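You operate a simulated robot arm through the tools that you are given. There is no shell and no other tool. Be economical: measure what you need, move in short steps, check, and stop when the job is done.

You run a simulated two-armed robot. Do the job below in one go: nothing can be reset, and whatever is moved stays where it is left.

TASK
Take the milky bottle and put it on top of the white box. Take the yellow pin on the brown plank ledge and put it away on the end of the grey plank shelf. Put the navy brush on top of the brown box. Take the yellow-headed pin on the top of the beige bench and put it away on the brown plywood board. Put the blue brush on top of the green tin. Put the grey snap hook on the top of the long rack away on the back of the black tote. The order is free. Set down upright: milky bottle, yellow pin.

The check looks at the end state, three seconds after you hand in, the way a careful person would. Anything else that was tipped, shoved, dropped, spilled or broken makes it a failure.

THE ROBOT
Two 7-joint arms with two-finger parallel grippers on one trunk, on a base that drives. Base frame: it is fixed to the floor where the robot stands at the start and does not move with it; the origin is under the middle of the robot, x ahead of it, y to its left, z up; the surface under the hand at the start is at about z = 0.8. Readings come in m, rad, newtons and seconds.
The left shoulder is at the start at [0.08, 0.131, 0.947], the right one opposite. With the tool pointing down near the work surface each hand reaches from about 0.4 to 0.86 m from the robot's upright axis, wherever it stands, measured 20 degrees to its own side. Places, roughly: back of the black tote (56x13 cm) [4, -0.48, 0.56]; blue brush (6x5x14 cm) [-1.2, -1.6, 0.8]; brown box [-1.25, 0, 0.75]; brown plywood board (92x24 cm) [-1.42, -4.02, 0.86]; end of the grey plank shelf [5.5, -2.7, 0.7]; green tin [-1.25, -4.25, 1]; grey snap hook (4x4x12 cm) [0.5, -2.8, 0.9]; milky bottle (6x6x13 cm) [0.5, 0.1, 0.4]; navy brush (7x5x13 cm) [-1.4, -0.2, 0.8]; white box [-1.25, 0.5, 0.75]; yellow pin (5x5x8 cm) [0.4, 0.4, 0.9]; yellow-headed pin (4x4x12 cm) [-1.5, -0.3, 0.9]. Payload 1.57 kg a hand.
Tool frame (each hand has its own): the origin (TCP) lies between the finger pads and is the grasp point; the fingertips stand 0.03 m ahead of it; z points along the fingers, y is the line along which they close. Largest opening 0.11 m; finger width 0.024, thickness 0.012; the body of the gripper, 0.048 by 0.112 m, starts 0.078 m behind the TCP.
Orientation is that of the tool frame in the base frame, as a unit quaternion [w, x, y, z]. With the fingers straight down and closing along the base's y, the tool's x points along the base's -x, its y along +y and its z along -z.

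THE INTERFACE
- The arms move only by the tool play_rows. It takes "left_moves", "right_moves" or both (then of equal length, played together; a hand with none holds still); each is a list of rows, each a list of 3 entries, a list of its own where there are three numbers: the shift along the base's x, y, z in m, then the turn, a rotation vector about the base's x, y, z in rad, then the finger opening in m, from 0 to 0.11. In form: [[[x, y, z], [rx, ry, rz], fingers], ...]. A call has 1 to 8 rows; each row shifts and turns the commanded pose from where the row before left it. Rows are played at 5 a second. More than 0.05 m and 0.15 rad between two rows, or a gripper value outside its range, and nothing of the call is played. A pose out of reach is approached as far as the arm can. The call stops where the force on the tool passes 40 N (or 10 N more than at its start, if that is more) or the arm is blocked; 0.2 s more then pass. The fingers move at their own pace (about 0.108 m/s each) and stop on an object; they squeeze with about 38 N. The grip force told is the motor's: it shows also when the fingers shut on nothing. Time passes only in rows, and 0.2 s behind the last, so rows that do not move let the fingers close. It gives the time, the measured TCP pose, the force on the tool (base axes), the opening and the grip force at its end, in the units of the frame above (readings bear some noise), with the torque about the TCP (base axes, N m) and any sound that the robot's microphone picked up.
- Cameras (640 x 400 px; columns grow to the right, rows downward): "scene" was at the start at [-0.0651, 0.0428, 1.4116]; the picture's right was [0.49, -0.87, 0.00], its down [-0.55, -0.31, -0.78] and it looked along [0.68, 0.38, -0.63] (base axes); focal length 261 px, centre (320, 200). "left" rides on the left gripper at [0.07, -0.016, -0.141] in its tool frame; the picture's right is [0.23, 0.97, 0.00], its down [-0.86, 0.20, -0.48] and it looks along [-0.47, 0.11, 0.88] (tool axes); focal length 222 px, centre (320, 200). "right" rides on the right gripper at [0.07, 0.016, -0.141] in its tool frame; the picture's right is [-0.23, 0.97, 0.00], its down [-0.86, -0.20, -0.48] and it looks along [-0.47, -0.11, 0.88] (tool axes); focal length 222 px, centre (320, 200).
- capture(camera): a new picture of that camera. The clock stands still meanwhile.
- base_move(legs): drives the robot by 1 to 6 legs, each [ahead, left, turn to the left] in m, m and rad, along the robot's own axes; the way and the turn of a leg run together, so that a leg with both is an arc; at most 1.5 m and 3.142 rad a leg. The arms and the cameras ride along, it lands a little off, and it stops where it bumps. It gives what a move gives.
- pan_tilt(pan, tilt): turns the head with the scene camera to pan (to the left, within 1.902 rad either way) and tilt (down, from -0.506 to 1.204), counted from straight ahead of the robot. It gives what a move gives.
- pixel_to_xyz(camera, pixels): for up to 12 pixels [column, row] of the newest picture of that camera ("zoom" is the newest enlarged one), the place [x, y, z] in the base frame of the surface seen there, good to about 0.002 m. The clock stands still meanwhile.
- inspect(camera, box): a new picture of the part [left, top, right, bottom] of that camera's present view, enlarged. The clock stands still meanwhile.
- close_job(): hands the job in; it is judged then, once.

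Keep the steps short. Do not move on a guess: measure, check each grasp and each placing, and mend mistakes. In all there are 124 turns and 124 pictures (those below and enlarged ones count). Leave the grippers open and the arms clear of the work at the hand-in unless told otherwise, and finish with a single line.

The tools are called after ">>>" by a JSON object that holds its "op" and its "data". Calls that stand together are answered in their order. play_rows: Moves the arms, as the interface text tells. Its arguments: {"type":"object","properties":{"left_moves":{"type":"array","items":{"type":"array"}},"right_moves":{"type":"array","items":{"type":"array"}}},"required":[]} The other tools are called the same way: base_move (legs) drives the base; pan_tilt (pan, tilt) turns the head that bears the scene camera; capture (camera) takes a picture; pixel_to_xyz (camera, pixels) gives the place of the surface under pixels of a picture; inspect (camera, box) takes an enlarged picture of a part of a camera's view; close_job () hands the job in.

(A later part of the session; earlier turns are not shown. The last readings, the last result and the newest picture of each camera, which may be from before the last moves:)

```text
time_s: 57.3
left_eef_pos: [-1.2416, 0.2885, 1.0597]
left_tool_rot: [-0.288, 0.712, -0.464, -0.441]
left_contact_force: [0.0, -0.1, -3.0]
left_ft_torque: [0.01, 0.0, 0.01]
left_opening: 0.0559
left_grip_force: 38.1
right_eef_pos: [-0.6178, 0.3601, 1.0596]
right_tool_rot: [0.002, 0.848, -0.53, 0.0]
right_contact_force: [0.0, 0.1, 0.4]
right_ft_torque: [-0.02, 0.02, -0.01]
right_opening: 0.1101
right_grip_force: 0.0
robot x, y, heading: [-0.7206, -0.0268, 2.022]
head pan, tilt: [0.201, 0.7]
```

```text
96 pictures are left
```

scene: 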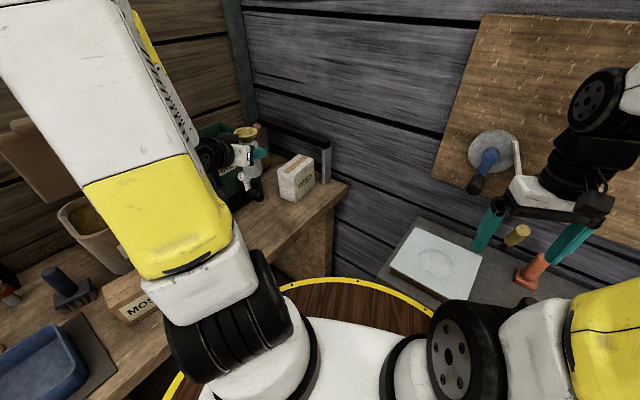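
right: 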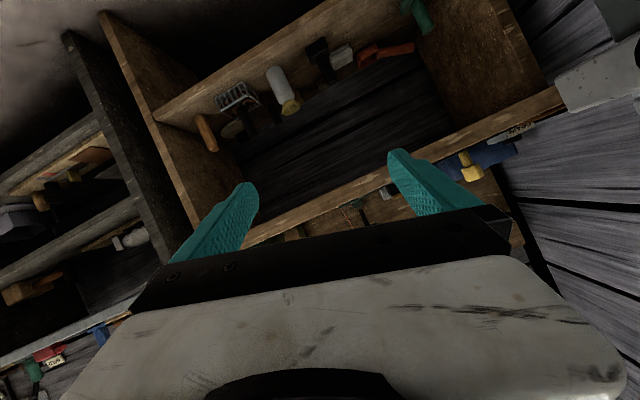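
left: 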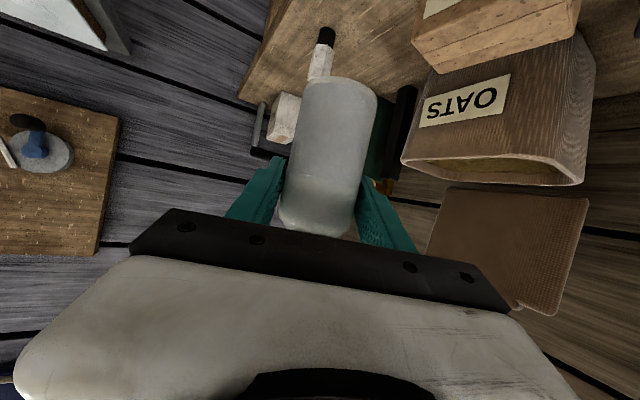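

I move the bottle +y 0.183 over the white box, then check alignment before lowering.

>>> {"op": "play_rows", "data": {"left_moves": [[[0, 0.045, 0], [0, 0, 0], 0.03], [[0, 0.046, 0], [0, 0, 0], 0.03], [[-0.001, 0.046, 0], [0, 0, 0], 0.03], [[-0.001, 0.046, 0], [0, 0, 0], 0.03], [[0, 0, -0.03], [0, 0, 0], 0.03]]}}

>>> {"op": "inspect", "data": {"camera": "scene", "box": [200, 100, 360, 220]}}

>>> {"op": "capture", "data": {"camera": "left"}}

```text
time_s: 58.5
left_eef_pos: [-1.2428, 0.4706, 1.03]
left_tool_rot: [-0.289, 0.712, -0.463, -0.442]
left_contact_force: [-0.1, -0.1, -3.2]
left_ft_torque: [0.0, -0.03, 0.01]
left_opening: 0.0558
left_grip_force: 38.1
right_eef_pos: [-0.6188, 0.361, 1.0611]
right_tool_rot: [0.003, 0.848, -0.53, 0.0]
right_contact_force: [-0.2, -0.5, 0.6]
right_ft_torque: [0.01, 0.02, -0.02]
right_opening: 0.1101
right_grip_force: 0.2
robot x, y, heading: [-0.7229, -0.0261, 2.024]
head pan, tilt: [0.201, 0.7]
```

```text
3.33 times, centred on (280, 160) of scene
```

zoom: 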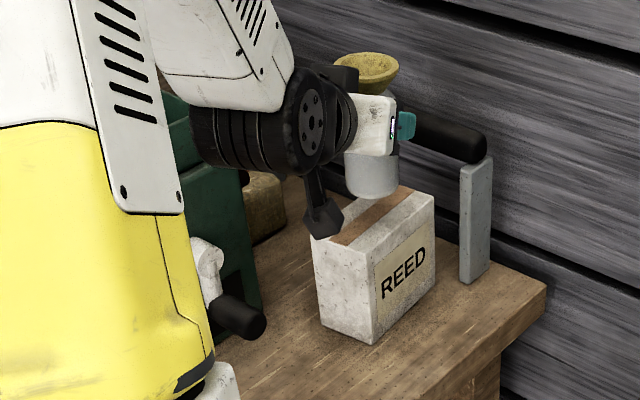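

```text
94 pictures are left
```

left: 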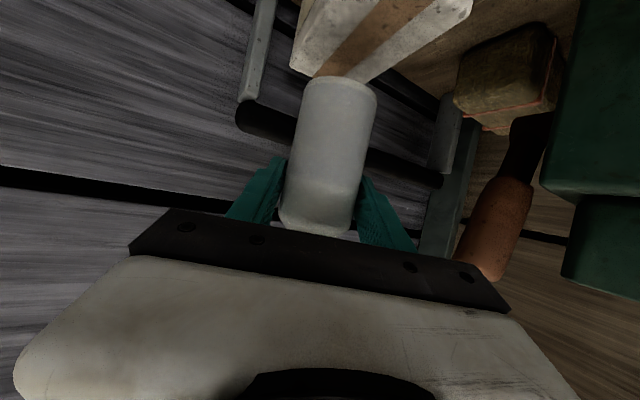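

Alignment looks good. I lower 4 cm until light contact.

>>> {"op": "pixel_to_xyz", "data": {"camera": "zoom", "pixels": [[347, 185], [372, 194], [396, 186], [372, 170]]}}

>>> {"op": "play_rows", "data": {"left_moves": [[[0, 0, -0.02], [0, 0, 0], 0.03], [[0, 0, -0.012], [0, 0, 0], 0.03], [[0, 0, -0.005], [0, 0, 0], 0.03], [[0, 0, -0.003], [0, 0, 0], 0.03], [[0, 0, 0], [0, 0, 0], 0.03]]}}

>>> {"op": "inspect", "data": {"camera": "scene", "box": [240, 110, 360, 200]}}

```text
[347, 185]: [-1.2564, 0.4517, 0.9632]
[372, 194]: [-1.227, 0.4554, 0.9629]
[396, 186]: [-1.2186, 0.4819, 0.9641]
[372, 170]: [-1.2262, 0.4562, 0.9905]
```

```text
time_s: 59.7
left_eef_pos: [-1.2426, 0.4731, 0.9914]
left_tool_rot: [-0.289, 0.712, -0.463, -0.443]
left_contact_force: [1.3, -2.7, 10.6]
left_ft_torque: [-0.11, -0.41, -0.01]
left_opening: 0.0559
left_grip_force: 38.1
right_eef_pos: [-0.6187, 0.3613, 1.0594]
right_tool_rot: [0.003, 0.848, -0.53, -0.001]
right_contact_force: [0.2, -0.5, -0.7]
right_ft_torque: [0.02, -0.01, 0.02]
right_opening: 0.1103
right_grip_force: 0.0
robot x, y, heading: [-0.7234, -0.0252, 2.024]
head pan, tilt: [0.201, 0.7]
```

```text
4.44 times, centred on (300, 155) of scene
```

zoom: 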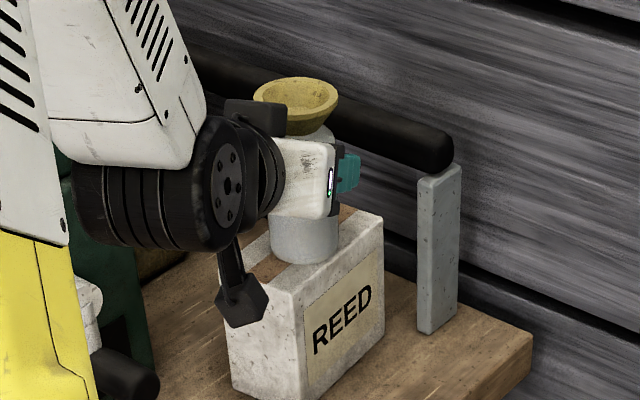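

The bottle has touched down (~13 N). I ease 2 mm, open, and withdraw backwards horizontally.

>>> {"op": "play_rows", "data": {"left_moves": [[[0, 0, 0.002], [0, 0, 0], 0.03], [[0, 0, 0], [0, 0, 0], 0.08], [[0, 0, 0], [0, 0, 0], 0.08], [[0.013, -0.027, 0.004], [0, 0, 0], 0.08], [[0.017, -0.036, 0.01], [0, 0, 0], 0.08], [[0.017, -0.036, 0.01], [0, 0, 0], 0.08], [[0.015, -0.03, 0.03], [0, 0, 0], 0.08], [[0.0, 0.0, 0.045], [0, 0, 0], 0.08]]}}

>>> {"op": "inspect", "data": {"camera": "scene", "box": [200, 90, 360, 210]}}

```text
time_s: 61.5
left_eef_pos: [-1.1992, 0.3579, 1.0969]
left_tool_rot: [-0.289, 0.712, -0.463, -0.441]
left_contact_force: [-1.1, 0.3, 0.3]
left_ft_torque: [-0.03, -0.04, 0.02]
left_opening: 0.08
left_grip_force: 0.0
left hand out of reach, approached as far as the arm can: row 7
right_eef_pos: [-0.6179, 0.3622, 1.0601]
right_tool_rot: [0.002, 0.848, -0.53, 0.0]
right_contact_force: [-0.2, 0.2, 0.4]
right_ft_torque: [-0.04, -0.03, -0.01]
right_opening: 0.1102
right_grip_force: 0.0
robot x, y, heading: [-0.7226, -0.0255, 2.021]
head pan, tilt: [0.201, 0.7]
```

```text
3.33 times, centred on (280, 150) of scene
```

zoom: 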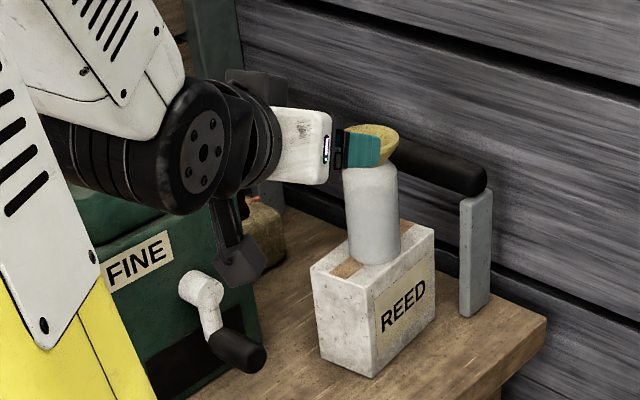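

The bottle stands on the white box. I back away 0.4 m, then re-point the left hand downward and turn toward -x.

>>> {"op": "base_move", "data": {"legs": [[-0.4, 0, 0]]}}

>>> {"op": "play_rows", "data": {"left_moves": [[[0, 0, 0.01], [-0.126, -0.061, 0], 0.08], [[0, 0, 0.01], [-0.126, -0.061, 0], 0.08], [[0, 0, 0.01], [-0.126, -0.061, 0], 0.08], [[0, 0, 0.01], [-0.126, -0.061, 0], 0.08], [[0, 0, 0.01], [-0.126, -0.061, 0], 0.08], [[0, 0, 0.01], [-0.126, -0.061, 0], 0.08], [[0, 0, 0.01], [-0.126, -0.061, 0], 0.08], [[0, 0, 0.01], [-0.126, -0.061, 0], 0.08]]}}

>>> {"op": "inspect", "data": {"camera": "scene", "box": [240, 60, 440, 200]}}

```text
time_s: 64.0
left_eef_pos: [-1.0231, 0.0032, 1.0981]
left_tool_rot: [-0.29, 0.711, -0.466, -0.44]
left_contact_force: [-0.2, -0.1, -0.1]
left_ft_torque: [-0.04, -0.03, -0.01]
left_opening: 0.0799
left_grip_force: 0.1
right_eef_pos: [-0.4417, 0.001, 1.0589]
right_tool_rot: [0.002, 0.845, -0.534, 0.0]
right_contact_force: [-0.1, -0.2, 0.3]
right_ft_torque: [0.01, -0.01, -0.01]
right_opening: 0.11
right_grip_force: 0.0
robot x, y, heading: [-0.5461, -0.3853, 2.021]
head pan, tilt: [0.201, 0.7]
```

```text
time_s: 65.8
left_eef_pos: [-1.0191, 0.0114, 1.1765]
left_tool_rot: [-0.073, 0.836, -0.542, -0.041]
left_contact_force: [-1.5, -1.2, -1.1]
left_ft_torque: [0.15, -0.3, -0.06]
left_opening: 0.0802
left_grip_force: 0.1
left hand out of reach, approached as far as the arm can: row 3, 5
right_eef_pos: [-0.4438, -0.0005, 1.0604]
right_tool_rot: [0.001, 0.846, -0.533, 0.0]
right_contact_force: [-1.3, -1.1, 0.2]
right_ft_torque: [0.13, -0.15, 0.0]
right_opening: 0.1101
right_grip_force: 0.0
robot x, y, heading: [-0.5484, -0.3865, 2.016]
head pan, tilt: [0.201, 0.7]
```

```text
2.86 times, centred on (340, 130) of scene
```

zoom: 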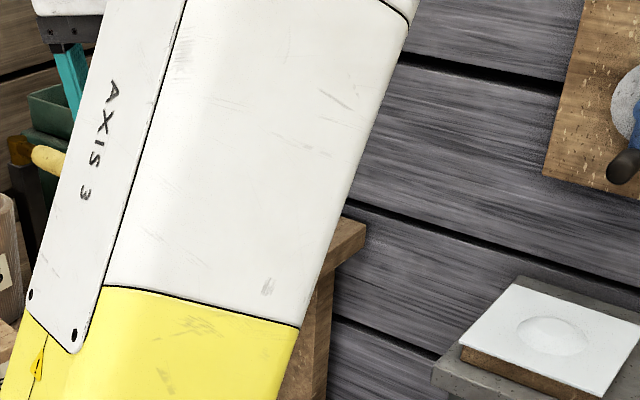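

The left hand is nearly pointing down. I finish that rotation, shift to (-0.5,0), and turn to face -x.

>>> {"op": "play_rows", "data": {"left_moves": [[[0.0, 0, 0], [-0.084, 0.004, 0.013], 0.11], [[0, 0, 0], [-0.083, 0.004, 0.013], 0.11]]}}

>>> {"op": "base_move", "data": {"legs": [[0.327, -0.211, 0], [0, 0, 1.125]]}}

>>> {"op": "pan_tilt", "data": {"pan": 0.0, "tilt": 0.75}}

>>> {"op": "capture", "data": {"camera": "scene"}}

>>> {"op": "capture", "data": {"camera": "left"}}

```text
time_s: 66.4
left_eef_pos: [-1.0028, 0.0013, 1.1872]
left_tool_rot: [0.002, 0.847, -0.532, 0.0]
left_contact_force: [0.0, 0.0, 0.1]
left_ft_torque: [0.07, -0.04, 0.02]
left_opening: 0.1101
left_grip_force: 0.0
left hand out of reach, approached as far as the arm can: row 2
right_eef_pos: [-0.4424, 0.0015, 1.06]
right_tool_rot: [0.003, 0.846, -0.533, 0.0]
right_contact_force: [0.1, 1.3, 0.2]
right_ft_torque: [0.03, -0.02, 0.03]
right_opening: 0.1101
right_grip_force: 0.0
robot x, y, heading: [-0.5468, -0.3846, 2.017]
head pan, tilt: [0.201, 0.7]
```

```text
time_s: 71.7
left_eef_pos: [-1.0451, -0.2492, 1.1881]
left_tool_rot: [0.0, 1.0, 0.006, 0.001]
left_contact_force: [0.6, 0.2, -0.3]
left_ft_torque: [0.0, 0.01, 0.0]
left_opening: 0.11
left_grip_force: 0.1
right_eef_pos: [-0.8088, 0.2619, 1.0606]
right_tool_rot: [0.002, 1.0, 0.005, 0.001]
right_contact_force: [-0.1, 0.3, 0.0]
right_ft_torque: [0.02, 0.02, 0.05]
right_opening: 0.11
right_grip_force: 0.0
robot x, y, heading: [-0.5033, 0.0002, -3.131]
head pan, tilt: [0.201, 0.7]
```

```text
time_s: 72.4
left_eef_pos: [-1.045, -0.2489, 1.1889]
left_tool_rot: [0.002, 1.0, 0.006, -0.001]
left_contact_force: [0.8, -0.2, -1.2]
left_ft_torque: [-0.02, 0.05, 0.01]
left_opening: 0.1101
left_grip_force: 0.0
right_eef_pos: [-0.808, 0.261, 1.0599]
right_tool_rot: [0.001, 1.0, 0.005, 0.001]
right_contact_force: [-1.0, -0.3, -0.2]
right_ft_torque: [-0.01, -0.01, 0.0]
right_opening: 0.1098
right_grip_force: 0.0
robot x, y, heading: [-0.5042, 0.0013, -3.132]
head pan, tilt: [0.0, 0.75]
```

```text
90 pictures are left
```

scene: 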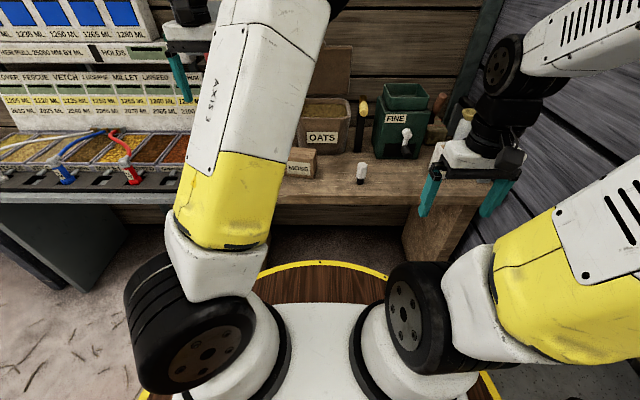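

```text
89 pictures are left
```

left: 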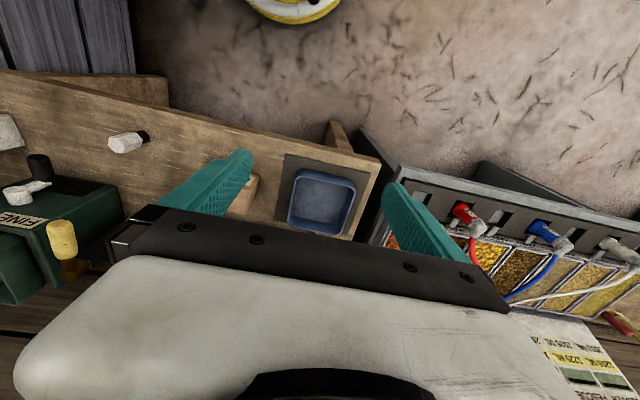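

The brush lies farther back, hidden by the gripper. I drive 0.22 m ahead and look again.

>>> {"op": "base_move", "data": {"legs": [[0.22, 0, 0]]}}

>>> {"op": "capture", "data": {"camera": "left"}}

```text
time_s: 73.8
left_eef_pos: [-1.1842, -0.2537, 1.1883]
left_tool_rot: [0.0, 1.0, 0.015, 0.011]
left_contact_force: [5.0, 1.9, 0.0]
left_ft_torque: [-0.07, 0.06, 0.29]
left_opening: 0.1085
left_grip_force: 0.1
right_eef_pos: [-0.9561, 0.2577, 1.0604]
right_tool_rot: [0.002, 1.0, 0.007, 0.0]
right_contact_force: [0.8, 0.8, -0.5]
right_ft_torque: [0.02, 0.0, 0.01]
right_opening: 0.1102
right_grip_force: 0.1
robot x, y, heading: [-0.6472, -0.003, -3.128]
head pan, tilt: [0.0, 0.75]
stopped in leg 1: the force on the tool passed its limit at 71 N (the readings are from after the stop); the commanded pose is now the measured one
```

```text
88 pictures are left
```

left: 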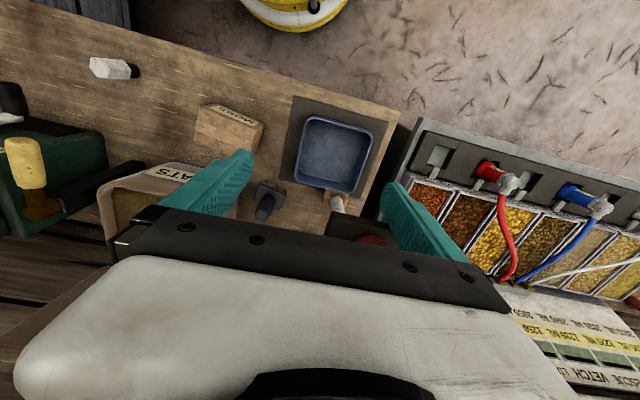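

The left finger bumped the seed feeder's panel. I back off 8 cm and measure the brush before going on.

>>> {"op": "pixel_to_xyz", "data": {"camera": "left", "pixels": [[265, 190], [268, 205], [278, 190], [230, 130], [200, 125], [262, 140], [235, 110], [345, 200], [400, 150], [365, 240]]}}

>>> {"op": "base_move", "data": {"legs": [[-0.08, 0, 0]]}}

>>> {"op": "play_rows", "data": {"left_moves": [[[0, 0.04, 0], [0, 0, 0], 0.11], [[0, 0.04, 0], [0, 0, 0], 0.11], [[0, 0.04, 0], [0, 0, 0], 0.11]]}}

>>> {"op": "pan_tilt", "data": {"pan": 0.6, "tilt": 0.5}}

>>> {"op": "capture", "data": {"camera": "scene"}}

```text
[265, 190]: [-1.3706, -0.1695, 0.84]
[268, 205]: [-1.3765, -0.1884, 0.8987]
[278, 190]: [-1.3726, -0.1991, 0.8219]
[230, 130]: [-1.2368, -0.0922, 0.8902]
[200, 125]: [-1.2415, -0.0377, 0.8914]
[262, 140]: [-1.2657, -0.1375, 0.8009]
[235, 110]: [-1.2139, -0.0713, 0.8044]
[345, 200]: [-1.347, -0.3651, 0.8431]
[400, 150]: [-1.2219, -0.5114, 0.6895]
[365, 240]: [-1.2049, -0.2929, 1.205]
```

```text
time_s: 74.8
left_eef_pos: [-1.1053, -0.2518, 1.1879]
left_tool_rot: [0.001, 1.0, 0.015, 0.01]
left_contact_force: [0.2, -0.1, -0.3]
left_ft_torque: [0.02, -0.03, -0.01]
left_opening: 0.1102
left_grip_force: 0.1
right_eef_pos: [-0.8771, 0.2591, 1.0595]
right_tool_rot: [0.003, 1.0, 0.007, 0.001]
right_contact_force: [-0.6, -0.6, -0.9]
right_ft_torque: [-0.02, 0.01, 0.01]
right_opening: 0.1102
right_grip_force: 0.0
robot x, y, heading: [-0.5713, 0.0031, -3.128]
head pan, tilt: [0.0, 0.75]
```

```text
time_s: 75.6
left_eef_pos: [-1.1034, -0.1318, 1.189]
left_tool_rot: [0.001, 1.0, 0.015, 0.011]
left_contact_force: [0.5, -0.7, -0.1]
left_ft_torque: [0.05, -0.02, 0.03]
left_opening: 0.11
left_grip_force: 0.1
right_eef_pos: [-0.8774, 0.2576, 1.0598]
right_tool_rot: [0.001, 1.0, 0.008, 0.001]
right_contact_force: [0.4, -0.5, 0.5]
right_ft_torque: [0.01, 0.01, 0.04]
right_opening: 0.1101
right_grip_force: 0.1
robot x, y, heading: [-0.5652, -0.0024, -3.125]
head pan, tilt: [0.0, 0.75]
```

```text
time_s: 76.6
left_eef_pos: [-1.1036, -0.1329, 1.1884]
left_tool_rot: [0.0, 1.0, 0.015, 0.01]
left_contact_force: [0.3, -0.9, 0.1]
left_ft_torque: [-0.05, 0.01, -0.01]
left_opening: 0.1102
left_grip_force: 0.0
right_eef_pos: [-0.8768, 0.2582, 1.0607]
right_tool_rot: [0.003, 1.0, 0.007, 0.001]
right_contact_force: [-0.3, -0.5, 0.6]
right_ft_torque: [-0.01, 0.0, 0.0]
right_opening: 0.1098
right_grip_force: 0.2
robot x, y, heading: [-0.5718, -0.0034, -3.125]
head pan, tilt: [0.6, 0.499]
```

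```text
87 pictures are left
```

scene: 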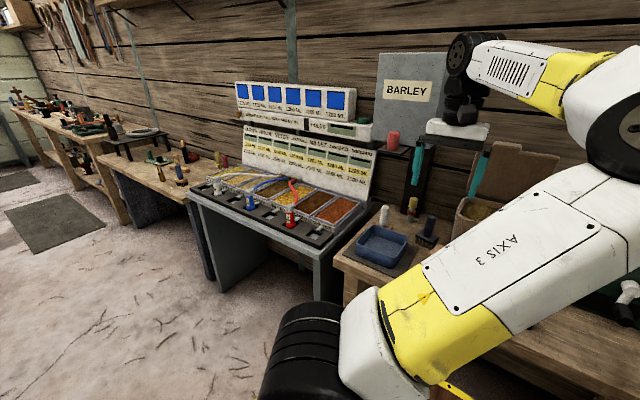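

I see a black shelf with a red cup and the BARLEY panel near where the finger touched. I enlarge that area.

>>> {"op": "inspect", "data": {"camera": "scene", "box": [320, 90, 520, 280]}}

>>> {"op": "pixel_to_xyz", "data": {"camera": "scene", "pixels": [[392, 140], [402, 152], [378, 148], [410, 60], [413, 205], [425, 230], [383, 213], [355, 130], [355, 105], [380, 260], [378, 85], [430, 210]]}}

>>> {"op": "capture", "data": {"camera": "left"}}

```text
2.11 times, centred on (420, 185) of scene
```

zoom: 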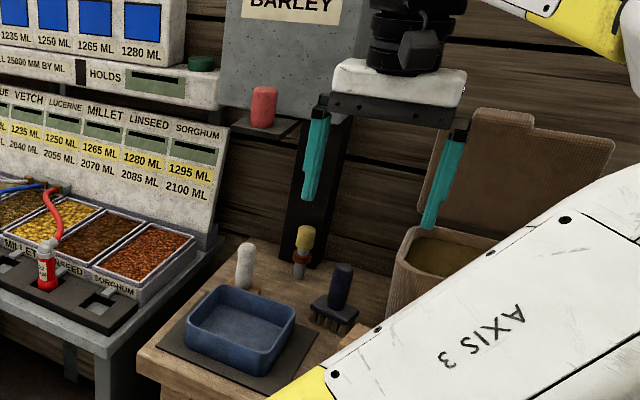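

```text
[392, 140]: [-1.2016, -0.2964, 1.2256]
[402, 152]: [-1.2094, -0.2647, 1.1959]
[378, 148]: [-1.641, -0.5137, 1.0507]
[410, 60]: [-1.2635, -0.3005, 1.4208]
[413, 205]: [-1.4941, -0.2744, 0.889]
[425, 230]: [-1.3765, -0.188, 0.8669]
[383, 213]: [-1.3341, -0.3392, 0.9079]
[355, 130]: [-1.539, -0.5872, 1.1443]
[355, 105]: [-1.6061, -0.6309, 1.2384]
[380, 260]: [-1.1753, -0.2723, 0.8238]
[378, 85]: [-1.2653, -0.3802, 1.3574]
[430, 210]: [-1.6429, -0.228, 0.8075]
```

```text
85 pictures are left
```

left: 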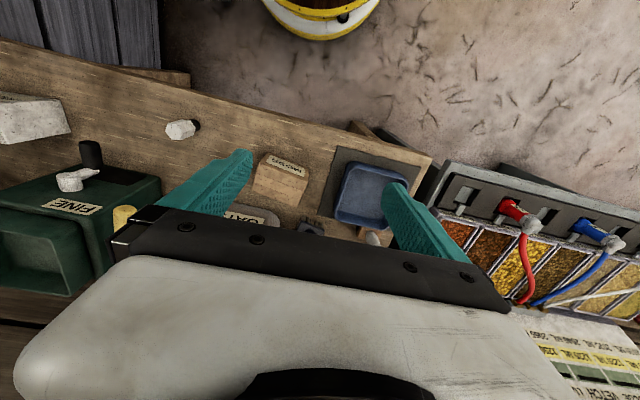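

The finger had touched the underside/edge of the scale's black plate (z≈1.19); the red cylinder still stands on it. I measure the brush, pin, plate and column before reaching in underneath.

>>> {"op": "pixel_to_xyz", "data": {"camera": "zoom", "pixels": [[343, 268], [340, 290], [333, 290], [350, 290], [315, 308], [352, 318], [290, 128], [245, 128], [310, 245], [292, 200], [345, 130], [362, 60]]}}

>>> {"op": "pixel_to_xyz", "data": {"camera": "zoom", "pixels": [[305, 232], [297, 240], [313, 240], [300, 272], [262, 105], [262, 125], [262, 135], [225, 100], [390, 280], [247, 250], [247, 285], [335, 328]]}}

```text
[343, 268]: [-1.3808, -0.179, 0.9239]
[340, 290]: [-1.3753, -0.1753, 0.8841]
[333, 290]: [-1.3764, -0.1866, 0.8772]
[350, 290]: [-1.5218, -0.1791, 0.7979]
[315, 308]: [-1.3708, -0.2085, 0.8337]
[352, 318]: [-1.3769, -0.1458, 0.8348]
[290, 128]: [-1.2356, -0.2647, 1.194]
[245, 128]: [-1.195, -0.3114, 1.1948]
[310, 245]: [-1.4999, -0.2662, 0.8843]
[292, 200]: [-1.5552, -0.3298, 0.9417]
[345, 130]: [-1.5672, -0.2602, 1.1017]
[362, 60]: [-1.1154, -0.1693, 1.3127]
```

```text
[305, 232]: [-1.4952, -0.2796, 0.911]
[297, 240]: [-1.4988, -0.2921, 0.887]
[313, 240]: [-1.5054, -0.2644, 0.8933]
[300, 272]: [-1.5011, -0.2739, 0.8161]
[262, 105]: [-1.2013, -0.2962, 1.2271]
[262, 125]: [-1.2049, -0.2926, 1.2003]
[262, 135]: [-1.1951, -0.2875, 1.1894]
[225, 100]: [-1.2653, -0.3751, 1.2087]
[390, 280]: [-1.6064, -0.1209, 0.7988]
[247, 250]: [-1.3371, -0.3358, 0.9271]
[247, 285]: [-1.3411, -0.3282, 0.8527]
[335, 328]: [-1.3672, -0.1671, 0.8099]
```

Brush handle axis ≈(-1.382,-0.180), z 0.84–0.925; pin ≈(-1.502,-0.279), head z≈0.87–0.915, under the scale. I'll reach in with the left hand pitched forward and yawed left: first pitch the hand here and lower it.

>>> {"op": "play_rows", "data": {"left_moves": [[[0, 0.005, -0.025], [0, 0.137, 0], 0.08], [[0, 0.005, -0.025], [0, 0.137, 0], 0.08], [[0, 0.005, -0.025], [0, 0.137, 0], 0.08], [[0, 0.005, -0.025], [0, 0.137, 0], 0.08], [[0, 0.005, -0.025], [0, 0.137, 0], 0.08], [[0, 0.005, -0.025], [0, 0.137, 0], 0.08], [[0, 0.005, -0.025], [0, 0.137, 0], 0.08], [[0, 0.0, 0], [0, 0, 0.14], 0.08]]}}

>>> {"op": "play_rows", "data": {"left_moves": [[[0, 0.0, 0], [0, 0, 0.14], 0.08], [[0, 0.0, 0], [0, 0, 0.09], 0.08]]}}

>>> {"op": "base_move", "data": {"legs": [[0.18, -0.033, 0]]}}

>>> {"op": "capture", "data": {"camera": "left"}}

```text
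time_s: 78.4
left_eef_pos: [-1.1168, -0.0952, 1.0155]
left_tool_rot: [0.026, 0.889, 0.076, -0.45]
left_contact_force: [-0.2, 0.2, -0.1]
left_ft_torque: [-0.01, 0.01, 0.02]
left_opening: 0.0799
left_grip_force: 0.0
left hand out of reach, approached as far as the arm can: row 7
right_eef_pos: [-0.8762, 0.2578, 1.0603]
right_tool_rot: [0.002, 1.0, 0.007, 0.001]
right_contact_force: [0.0, 0.4, 0.3]
right_ft_torque: [0.01, -0.04, 0.01]
right_opening: 0.11
right_grip_force: 0.0
robot x, y, heading: [-0.5697, 0.0015, -3.123]
head pan, tilt: [0.6, 0.499]
```

```text
time_s: 79.0
left_eef_pos: [-1.1176, -0.0948, 1.0148]
left_tool_rot: [0.078, 0.874, 0.178, -0.445]
left_contact_force: [0.1, 0.3, 0.4]
left_ft_torque: [-0.02, -0.01, -0.03]
left_opening: 0.08
left_grip_force: 0.0
right_eef_pos: [-0.8765, 0.2587, 1.0601]
right_tool_rot: [0.002, 1.0, 0.007, 0.0]
right_contact_force: [0.1, -0.7, 0.1]
right_ft_torque: [0.0, 0.02, 0.01]
right_opening: 0.1101
right_grip_force: 0.1
robot x, y, heading: [-0.5692, 0.0011, -3.124]
head pan, tilt: [0.6, 0.499]
```

```text
time_s: 80.5
left_eef_pos: [-1.2994, -0.0623, 1.0156]
left_tool_rot: [0.077, 0.874, 0.176, -0.446]
left_contact_force: [-0.3, -1.2, 0.6]
left_ft_torque: [0.04, 0.03, -0.04]
left_opening: 0.0801
left_grip_force: 0.0
right_eef_pos: [-1.0588, 0.2902, 1.06]
right_tool_rot: [0.001, 1.0, 0.006, 0.001]
right_contact_force: [-0.9, -0.6, -0.4]
right_ft_torque: [0.05, -0.04, 0.0]
right_opening: 0.11
right_grip_force: 0.1
robot x, y, heading: [-0.7524, 0.031, -3.132]
head pan, tilt: [0.6, 0.499]
```

```text
84 pictures are left
```

left: 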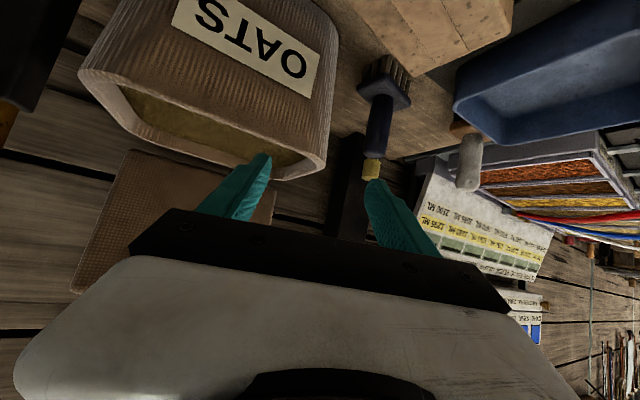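

The hand points 36° below horizontal, yawed left. I'll steepen to ~50° so the wrist camera clears the brown box, and measure the OATS tub's near corner.

>>> {"op": "pixel_to_xyz", "data": {"camera": "left", "pixels": [[325, 165], [335, 45], [310, 178], [380, 95], [372, 120], [380, 155], [360, 92], [408, 100], [372, 165]]}}

>>> {"op": "play_rows", "data": {"left_moves": [[[0, -0.035, 0], [0.045, -0.111, 0], 0.06], [[0, -0.03, 0], [0.045, -0.111, 0], 0.06], [[-0.01, -0.03, 0], [0, 0, 0], 0.06]]}}

>>> {"op": "capture", "data": {"camera": "left"}}

```text
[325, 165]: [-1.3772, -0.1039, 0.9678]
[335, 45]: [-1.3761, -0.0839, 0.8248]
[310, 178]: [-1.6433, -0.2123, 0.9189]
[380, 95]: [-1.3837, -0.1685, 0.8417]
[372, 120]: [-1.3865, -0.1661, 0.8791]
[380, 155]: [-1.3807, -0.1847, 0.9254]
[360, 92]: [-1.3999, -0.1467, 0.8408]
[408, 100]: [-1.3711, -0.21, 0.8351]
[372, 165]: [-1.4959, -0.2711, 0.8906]
```

```text
time_s: 81.3
left_eef_pos: [-1.3081, -0.157, 1.0153]
left_tool_rot: [0.057, 0.921, 0.186, -0.337]
left_contact_force: [0.2, 0.6, 0.3]
left_ft_torque: [-0.05, 0.01, 0.04]
left_opening: 0.06
left_grip_force: 0.1
right_eef_pos: [-1.0574, 0.2895, 1.0602]
right_tool_rot: [0.002, 1.0, 0.006, 0.0]
right_contact_force: [0.4, 0.5, -0.5]
right_ft_torque: [-0.01, 0.04, 0.02]
right_opening: 0.1097
right_grip_force: 0.0
robot x, y, heading: [-0.7502, 0.0305, -3.129]
head pan, tilt: [0.6, 0.499]
```

```text
83 pictures are left
```

left: 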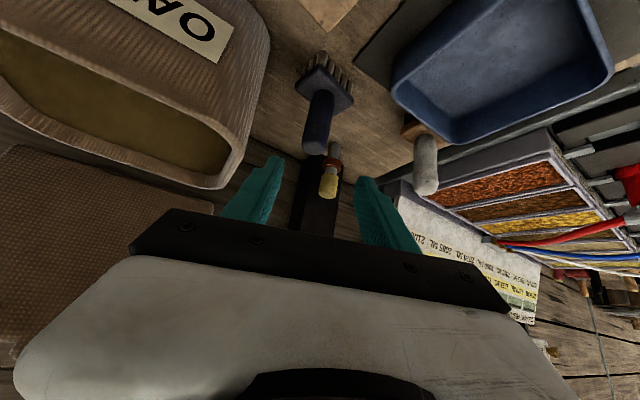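

Tub corner is at (-1.377,-0.104, rim 0.968), handle axis (-1.384,-0.180). There's room. I approach the handle along the fingers and look before closing.

>>> {"op": "play_rows", "data": {"left_moves": [[[-0.0233, -0.0073, -0.0383], [0, 0, 0], 0.06], [[-0.0233, -0.0073, -0.0383], [0, 0, 0], 0.06], [[-0.0233, -0.0073, -0.0383], [0, 0, 0], 0.06]]}}

>>> {"op": "capture", "data": {"camera": "left"}}

```text
time_s: 82.1
left_eef_pos: [-1.379, -0.18, 0.8991]
left_tool_rot: [0.056, 0.921, 0.186, -0.338]
left_contact_force: [-0.6, -0.1, 0.9]
left_ft_torque: [0.06, 0.03, -0.01]
left_opening: 0.0598
left_grip_force: 0.1
right_eef_pos: [-1.0573, 0.2893, 1.0604]
right_tool_rot: [0.002, 1.0, 0.006, 0.0]
right_contact_force: [0.5, -0.7, 0.8]
right_ft_torque: [0.01, 0.05, 0.0]
right_opening: 0.1098
right_grip_force: 0.1
robot x, y, heading: [-0.7487, 0.0288, -3.125]
head pan, tilt: [0.6, 0.499]
```

```text
82 pictures are left
```

left: 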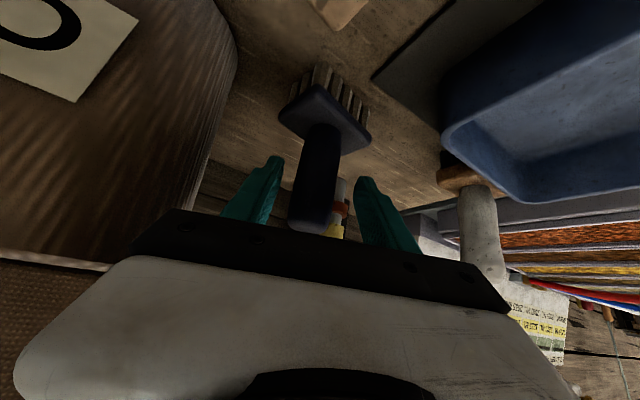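

The handle is between the fingers. I close and lift straight up 0.12 m.

>>> {"op": "play_rows", "data": {"left_moves": [[[0, 0, 0], [0, 0, 0], 0.0], [[0, 0, 0], [0, 0, 0], 0.0], [[0, 0, 0], [0, 0, 0], 0.0], [[0, 0, 0.03], [0, 0, 0], 0.0], [[0, 0, 0.04], [0, 0, 0], 0.0], [[0.01, 0, 0.045], [0, 0, 0], 0.0]]}}

>>> {"op": "pan_tilt", "data": {"pan": 0.1, "tilt": 0.9}}

>>> {"op": "capture", "data": {"camera": "scene"}}

>>> {"op": "capture", "data": {"camera": "left"}}

```text
time_s: 83.5
left_eef_pos: [-1.3684, -0.1809, 1.0164]
left_tool_rot: [0.057, 0.921, 0.186, -0.338]
left_contact_force: [-0.3, 0.3, -3.0]
left_ft_torque: [-0.02, -0.08, 0.02]
left_opening: 0.0308
left_grip_force: 38.4
right_eef_pos: [-1.0583, 0.2905, 1.0604]
right_tool_rot: [0.002, 1.0, 0.007, 0.003]
right_contact_force: [-1.1, -0.1, -0.1]
right_ft_torque: [-0.02, -0.04, -0.01]
right_opening: 0.1099
right_grip_force: 0.0
robot x, y, heading: [-0.7488, 0.0282, -3.133]
head pan, tilt: [0.6, 0.499]
```

```text
time_s: 84.5
left_eef_pos: [-1.3683, -0.1815, 1.0137]
left_tool_rot: [0.055, 0.921, 0.186, -0.338]
left_contact_force: [-0.6, 0.6, -3.2]
left_ft_torque: [0.02, 0.0, -0.04]
left_opening: 0.0306
left_grip_force: 37.9
right_eef_pos: [-1.0576, 0.2898, 1.0606]
right_tool_rot: [0.002, 1.0, 0.006, 0.0]
right_contact_force: [-0.4, -0.8, 0.5]
right_ft_torque: [0.0, 0.02, -0.01]
right_opening: 0.1101
right_grip_force: 0.0
robot x, y, heading: [-0.7504, 0.0311, -3.134]
head pan, tilt: [0.099, 0.901]
```

```text
81 pictures are left
```

scene: 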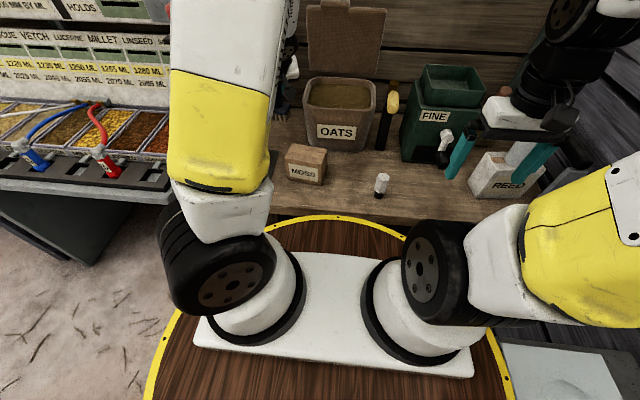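

```text
80 pictures are left
```

left: 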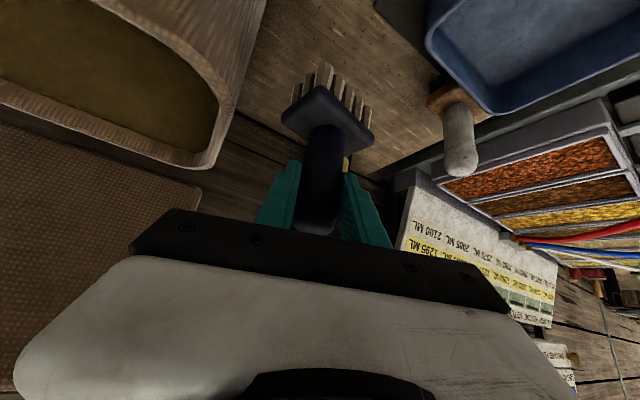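

The brush is firmly held, its base 0.099 below the TCP. I measure the brown box's top.

>>> {"op": "inspect", "data": {"camera": "scene", "box": [260, 110, 360, 200]}}

>>> {"op": "pixel_to_xyz", "data": {"camera": "scene", "pixels": [[286, 162], [294, 145], [327, 150], [322, 168], [306, 155], [306, 180]]}}

```text
4.44 times, centred on (310, 155) of scene
```

zoom: 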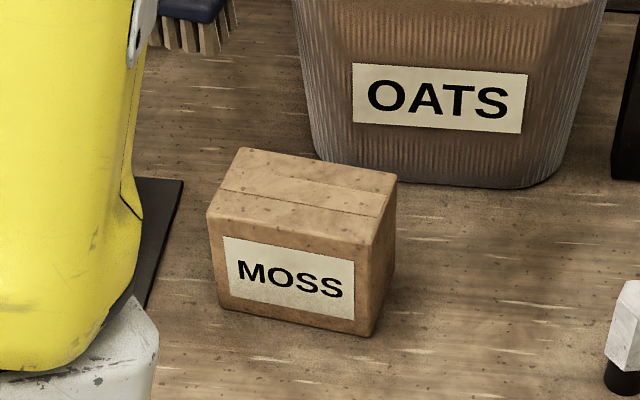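

```text
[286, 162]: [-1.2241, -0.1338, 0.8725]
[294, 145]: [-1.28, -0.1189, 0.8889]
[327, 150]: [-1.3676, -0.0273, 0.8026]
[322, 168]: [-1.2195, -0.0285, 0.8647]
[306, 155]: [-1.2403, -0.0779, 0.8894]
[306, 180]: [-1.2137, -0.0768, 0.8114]
```

>>> {"op": "pixel_to_xyz", "data": {"camera": "zoom", "pixels": [[210, 210], [240, 152], [392, 178], [368, 240], [300, 195], [220, 188], [380, 215], [300, 225]]}}

```text
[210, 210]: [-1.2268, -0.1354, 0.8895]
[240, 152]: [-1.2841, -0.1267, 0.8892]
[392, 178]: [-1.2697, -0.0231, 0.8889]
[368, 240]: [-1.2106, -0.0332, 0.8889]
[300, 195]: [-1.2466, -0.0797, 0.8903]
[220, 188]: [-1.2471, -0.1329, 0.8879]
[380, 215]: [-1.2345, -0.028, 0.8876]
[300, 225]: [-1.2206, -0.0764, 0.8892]
```

Box top centre ≈(-1.2475,-0.079), long side along y as is the brush head. I raise the brush, then back the base 12 cm so the brush comes over the box, fine-tuning with the arm.

>>> {"op": "play_rows", "data": {"left_moves": [[[0, 0, 0.04], [0, 0, 0], 0.0]]}}

>>> {"op": "base_move", "data": {"legs": [[-0.125, -0.04, 0]]}}

>>> {"op": "play_rows", "data": {"left_moves": [[[0, 0.03, 0], [0, 0, 0], 0.0], [[0, 0.03, 0], [0, 0, 0], 0.0]]}}

>>> {"op": "capture", "data": {"camera": "left"}}

```text
time_s: 84.9
left_eef_pos: [-1.3688, -0.181, 1.0543]
left_tool_rot: [0.057, 0.921, 0.187, -0.337]
left_contact_force: [-0.1, -0.1, -1.7]
left_ft_torque: [-0.01, -0.03, 0.03]
left_opening: 0.0311
left_grip_force: 37.5
right_eef_pos: [-1.0582, 0.2889, 1.0605]
right_tool_rot: [0.002, 1.0, 0.006, 0.002]
right_contact_force: [0.5, 1.3, -0.4]
right_ft_torque: [-0.01, 0.0, 0.04]
right_opening: 0.1098
right_grip_force: 0.0
robot x, y, heading: [-0.7521, 0.0283, -3.13]
head pan, tilt: [0.099, 0.901]
```

```text
time_s: 86.2
left_eef_pos: [-1.2452, -0.1394, 1.0547]
left_tool_rot: [0.057, 0.921, 0.187, -0.337]
left_contact_force: [0.2, -0.8, -2.5]
left_ft_torque: [0.0, -0.03, 0.01]
left_opening: 0.0311
left_grip_force: 38.1
right_eef_pos: [-0.9345, 0.3318, 1.0593]
right_tool_rot: [0.002, 1.0, 0.007, 0.001]
right_contact_force: [-0.8, 0.9, -0.6]
right_ft_torque: [0.02, -0.01, -0.02]
right_opening: 0.1102
right_grip_force: 0.1
robot x, y, heading: [-0.6261, 0.069, -3.134]
head pan, tilt: [0.099, 0.901]
```

```text
time_s: 86.8
left_eef_pos: [-1.2468, -0.0803, 1.0555]
left_tool_rot: [0.056, 0.921, 0.187, -0.337]
left_contact_force: [-0.3, -0.7, -1.6]
left_ft_torque: [0.03, -0.02, 0.0]
left_opening: 0.0307
left_grip_force: 38.6
right_eef_pos: [-0.936, 0.3314, 1.0593]
right_tool_rot: [0.002, 1.0, 0.007, 0.002]
right_contact_force: [-0.2, 0.1, 0.2]
right_ft_torque: [0.04, 0.02, -0.01]
right_opening: 0.1098
right_grip_force: 0.0
robot x, y, heading: [-0.6275, 0.0705, -3.132]
head pan, tilt: [0.099, 0.901]
```

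```text
78 pictures are left
```

left: 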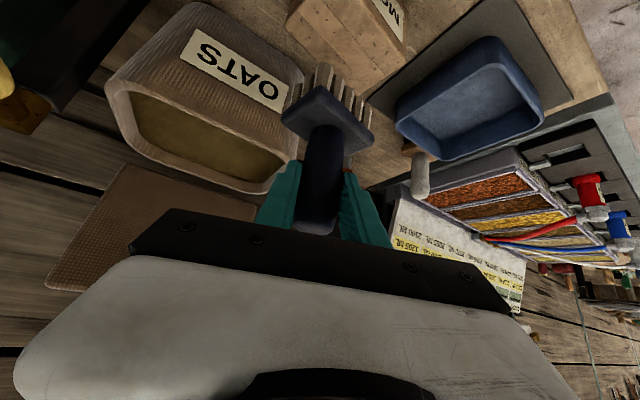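

I check the brush head's real position, then lower.

>>> {"op": "pixel_to_xyz", "data": {"camera": "left", "pixels": [[284, 112], [320, 90], [372, 130], [300, 128], [345, 85], [362, 150]]}}

>>> {"op": "play_rows", "data": {"left_moves": [[[0.004, 0, -0.03], [0, 0, 0], 0.0], [[0, 0, -0.015], [0, 0, 0], 0.0]]}}

>>> {"op": "inspect", "data": {"camera": "scene", "box": [250, 80, 380, 190]}}

```text
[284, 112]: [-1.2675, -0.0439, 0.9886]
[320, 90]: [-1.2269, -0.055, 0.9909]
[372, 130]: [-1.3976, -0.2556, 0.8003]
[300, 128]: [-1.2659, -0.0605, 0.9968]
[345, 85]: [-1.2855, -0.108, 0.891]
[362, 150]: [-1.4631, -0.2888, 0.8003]
```

```text
time_s: 87.3
left_eef_pos: [-1.2428, -0.0794, 1.0098]
left_tool_rot: [0.057, 0.921, 0.186, -0.338]
left_contact_force: [0.4, 0.6, -2.8]
left_ft_torque: [0.02, -0.03, 0.03]
left_opening: 0.031
left_grip_force: 38.0
right_eef_pos: [-0.9346, 0.3317, 1.0591]
right_tool_rot: [0.002, 1.0, 0.007, 0.001]
right_contact_force: [0.2, -0.3, 1.2]
right_ft_torque: [0.0, 0.02, 0.01]
right_opening: 0.1101
right_grip_force: 0.0
robot x, y, heading: [-0.631, 0.0727, -3.132]
head pan, tilt: [0.099, 0.901]
```

```text
3.64 times, centred on (315, 135) of scene
```

zoom: 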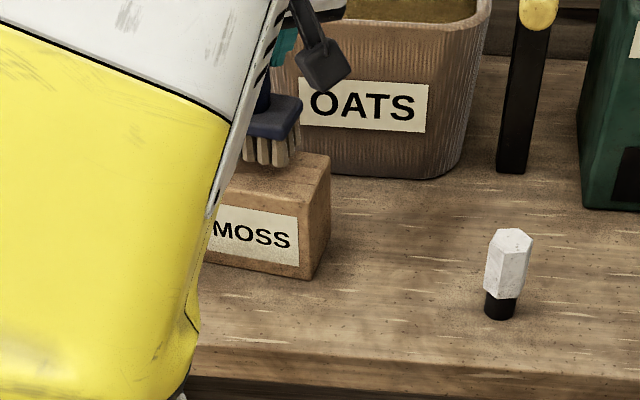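

Aligned over the box. I lower the last 2 cm gently.

>>> {"op": "play_rows", "data": {"left_moves": [[[0, 0, -0.012], [0, 0, 0], 0.0], [[0, 0, -0.006], [0, 0, 0], 0.0], [[0, 0, -0.003], [0, 0, 0], 0.0], [[0, 0, 0], [0, 0, 0], 0.0]]}}

>>> {"op": "inspect", "data": {"camera": "scene", "box": [250, 80, 380, 190]}}

```text
time_s: 88.3
left_eef_pos: [-1.242, -0.0794, 0.9895]
left_tool_rot: [0.056, 0.92, 0.187, -0.34]
left_contact_force: [2.5, 0.7, 15.0]
left_ft_torque: [-0.71, -0.29, 0.06]
left_opening: 0.0306
left_grip_force: 38.1
right_eef_pos: [-0.9355, 0.3328, 1.0591]
right_tool_rot: [0.002, 1.0, 0.007, 0.001]
right_contact_force: [0.7, -0.4, -1.2]
right_ft_torque: [0.01, -0.04, 0.0]
right_opening: 0.1097
right_grip_force: 0.1
robot x, y, heading: [-0.6249, 0.0716, -3.127]
head pan, tilt: [0.099, 0.901]
```

```text
3.64 times, centred on (315, 135) of scene
```

zoom: 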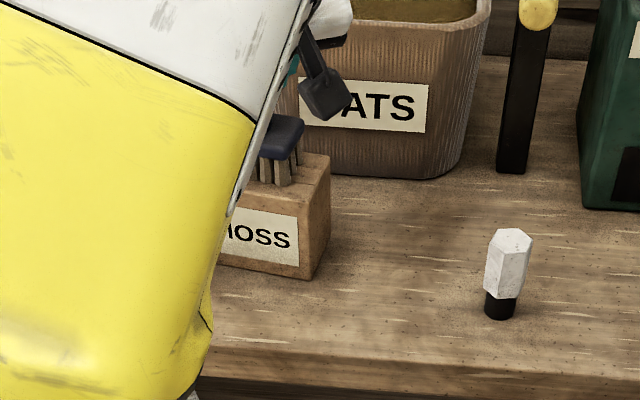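

It rests on the box. I ease, open, and withdraw back-up along the fingers.

>>> {"op": "play_rows", "data": {"left_moves": [[[0, 0, 0.002], [0, 0, 0], 0.0], [[0, 0, 0], [0, 0, 0], 0.065], [[0, 0, 0], [0, 0, 0], 0.065], [[0.015, 0.006, 0.025], [0, 0, 0], 0.065], [[0.02, 0.007, 0.035], [0, 0, 0], 0.065], [[0.02, 0.007, 0.035], [0, 0, 0], 0.065], [[0.0, 0.0, 0.04], [0, 0, 0], 0.065]]}}

>>> {"op": "base_move", "data": {"legs": [[-0.12, 0, 0]]}}

>>> {"op": "capture", "data": {"camera": "scene"}}

>>> {"op": "capture", "data": {"camera": "left"}}

```text
time_s: 90.0
left_eef_pos: [-1.1858, -0.0589, 1.1229]
left_tool_rot: [0.058, 0.92, 0.188, -0.337]
left_contact_force: [-0.4, -0.1, 0.4]
left_ft_torque: [-0.02, -0.02, 0.02]
left_opening: 0.0651
left_grip_force: 0.0
right_eef_pos: [-0.9361, 0.3312, 1.0599]
right_tool_rot: [0.002, 1.0, 0.008, 0.001]
right_contact_force: [-0.5, -0.2, -0.3]
right_ft_torque: [-0.01, -0.01, -0.04]
right_opening: 0.1102
right_grip_force: 0.0
robot x, y, heading: [-0.6269, 0.0705, -3.13]
head pan, tilt: [0.099, 0.901]
```

```text
time_s: 91.2
left_eef_pos: [-1.0674, -0.0562, 1.1236]
left_tool_rot: [0.057, 0.921, 0.186, -0.338]
left_contact_force: [0.9, -0.4, 0.2]
left_ft_torque: [0.0, 0.01, -0.03]
left_opening: 0.0649
left_grip_force: 0.1
right_eef_pos: [-0.8145, 0.3344, 1.0599]
right_tool_rot: [0.001, 1.0, 0.006, 0.001]
right_contact_force: [0.3, 0.2, -0.3]
right_ft_torque: [0.0, -0.01, -0.02]
right_opening: 0.1102
right_grip_force: 0.0
robot x, y, heading: [-0.5092, 0.0752, -3.13]
head pan, tilt: [0.099, 0.901]
```

```text
75 pictures are left
```

scene: 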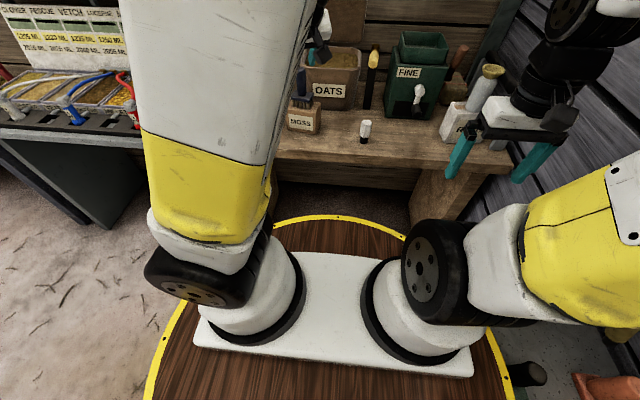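

```text
74 pictures are left
```

left: 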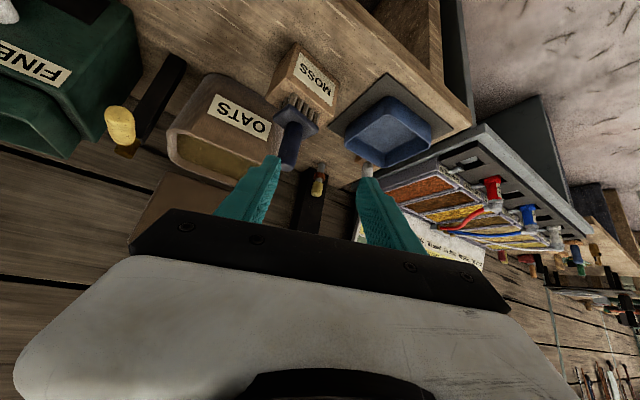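

Brush sits on the brown box, bottle on the white box. Next the yellow-headed pin: I flatten the hand's pitch to ~30°, yaw ~15°, then drive to x≈-0.8.

>>> {"op": "play_rows", "data": {"left_moves": [[[0, 0, 0], [-0.044, 0.108, 0], 0.065], [[0, 0, 0], [-0.044, 0.108, 0], 0.065], [[0, 0, 0], [-0.044, 0.108, 0], 0.065], [[0, 0, 0], [0, 0, -0.1], 0.065]]}}

>>> {"op": "base_move", "data": {"legs": [[0.29, 0.075, 0]]}}

>>> {"op": "capture", "data": {"camera": "left"}}

```text
time_s: 92.2
left_eef_pos: [-1.068, -0.0564, 1.1247]
left_tool_rot: [0.061, 0.856, 0.126, -0.498]
left_contact_force: [0.2, 0.3, 0.8]
left_ft_torque: [0.0, -0.02, 0.03]
left_opening: 0.065
left_grip_force: 0.0
right_eef_pos: [-0.8156, 0.3353, 1.061]
right_tool_rot: [0.002, 1.0, 0.005, 0.0]
right_contact_force: [-0.7, 0.4, -0.8]
right_ft_torque: [-0.06, 0.0, -0.01]
right_opening: 0.1103
right_grip_force: 0.0
robot x, y, heading: [-0.5057, 0.0762, -3.132]
head pan, tilt: [0.099, 0.901]
```

```text
time_s: 94.2
left_eef_pos: [-1.3582, -0.1255, 1.1237]
left_tool_rot: [0.058, 0.857, 0.123, -0.497]
left_contact_force: [0.3, 0.1, 0.5]
left_ft_torque: [-0.02, -0.01, -0.01]
left_opening: 0.0649
left_grip_force: 0.0
right_eef_pos: [-1.1024, 0.261, 1.0596]
right_tool_rot: [0.002, 1.0, 0.0, 0.001]
right_contact_force: [-0.2, 0.9, -0.4]
right_ft_torque: [0.03, 0.01, -0.01]
right_opening: 0.11
right_grip_force: 0.0
robot x, y, heading: [-0.7989, -0.0005, 3.139]
head pan, tilt: [0.099, 0.901]
```

```text
73 pictures are left
```

left: 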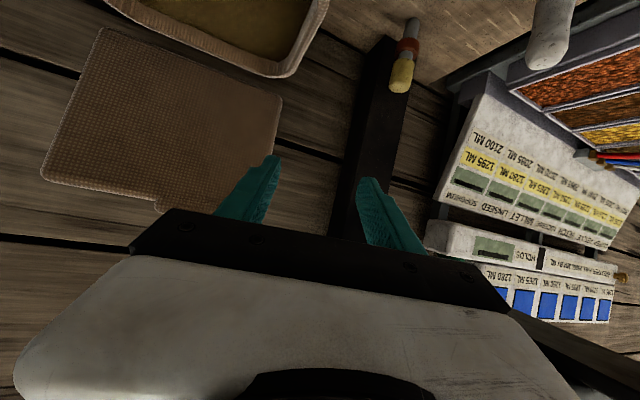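

I lower while moving left, staying clear of the brush and under the scale plate, and re-measure the pin.

>>> {"op": "pixel_to_xyz", "data": {"camera": "left", "pixels": [[401, 75], [393, 72], [410, 72], [398, 90], [407, 45], [413, 22], [547, 40]]}}

>>> {"op": "play_rows", "data": {"left_moves": [[[0.0, -0.02, -0.04], [0, 0, 0], 0.065], [[0.0, -0.02, -0.04], [0, 0, 0], 0.065], [[0.003, -0.036, -0.03], [0, 0, 0], 0.065], [[0.003, -0.036, -0.03], [0, 0, 0], 0.065]]}}

>>> {"op": "capture", "data": {"camera": "left"}}

```text
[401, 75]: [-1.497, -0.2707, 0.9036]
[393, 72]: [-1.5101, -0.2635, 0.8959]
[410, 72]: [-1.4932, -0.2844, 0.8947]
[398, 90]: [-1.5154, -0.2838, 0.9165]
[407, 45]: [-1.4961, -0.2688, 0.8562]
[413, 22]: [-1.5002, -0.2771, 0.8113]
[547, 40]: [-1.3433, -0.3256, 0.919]
```

```text
time_s: 95.2
left_eef_pos: [-1.3692, -0.2373, 0.9845]
left_tool_rot: [0.059, 0.857, 0.123, -0.497]
left_contact_force: [0.7, 0.3, -0.2]
left_ft_torque: [0.02, -0.01, -0.04]
left_opening: 0.0651
left_grip_force: 0.1
left hand out of reach, approached as far as the arm can: row 3, 4
right_eef_pos: [-1.1006, 0.2621, 1.06]
right_tool_rot: [0.001, 1.0, -0.001, 0.001]
right_contact_force: [0.6, -1.3, 0.4]
right_ft_torque: [0.0, 0.02, 0.01]
right_opening: 0.11
right_grip_force: 0.0
robot x, y, heading: [-0.7982, -0.0017, 3.139]
head pan, tilt: [0.099, 0.901]
```

```text
72 pictures are left
```

left: 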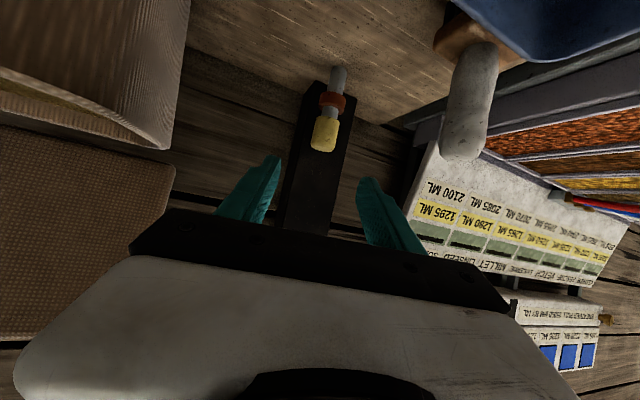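

Pin axis ≈(-1.507,-0.279), yellow head z 0.87–0.916. I advance in part and check the pose.

>>> {"op": "play_rows", "data": {"left_moves": [[[-0.0335, -0.0105, -0.0229], [0, 0, 0], 0.065], [[-0.0335, -0.0105, -0.0229], [0, 0, 0], 0.065], [[-0.03, -0.01, -0.0229], [0, 0, 0], 0.065]]}}

>>> {"op": "capture", "data": {"camera": "left"}}

```text
time_s: 96.0
left_eef_pos: [-1.4616, -0.2536, 0.925]
left_tool_rot: [0.059, 0.857, 0.123, -0.497]
left_contact_force: [-0.9, 0.4, 0.2]
left_ft_torque: [-0.06, 0.01, -0.02]
left_opening: 0.0651
left_grip_force: 0.0
left hand out of reach, approached as far as the arm can: row 3
right_eef_pos: [-1.1023, 0.2611, 1.0594]
right_tool_rot: [0.002, 1.0, 0.0, 0.0]
right_contact_force: [0.6, -0.5, -0.7]
right_ft_torque: [-0.04, 0.01, -0.02]
right_opening: 0.1098
right_grip_force: 0.1
robot x, y, heading: [-0.7985, -0.0048, 3.137]
head pan, tilt: [0.099, 0.901]
```

```text
71 pictures are left
```

left: 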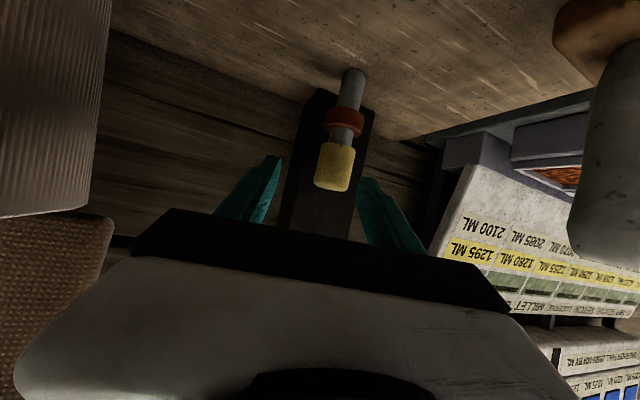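

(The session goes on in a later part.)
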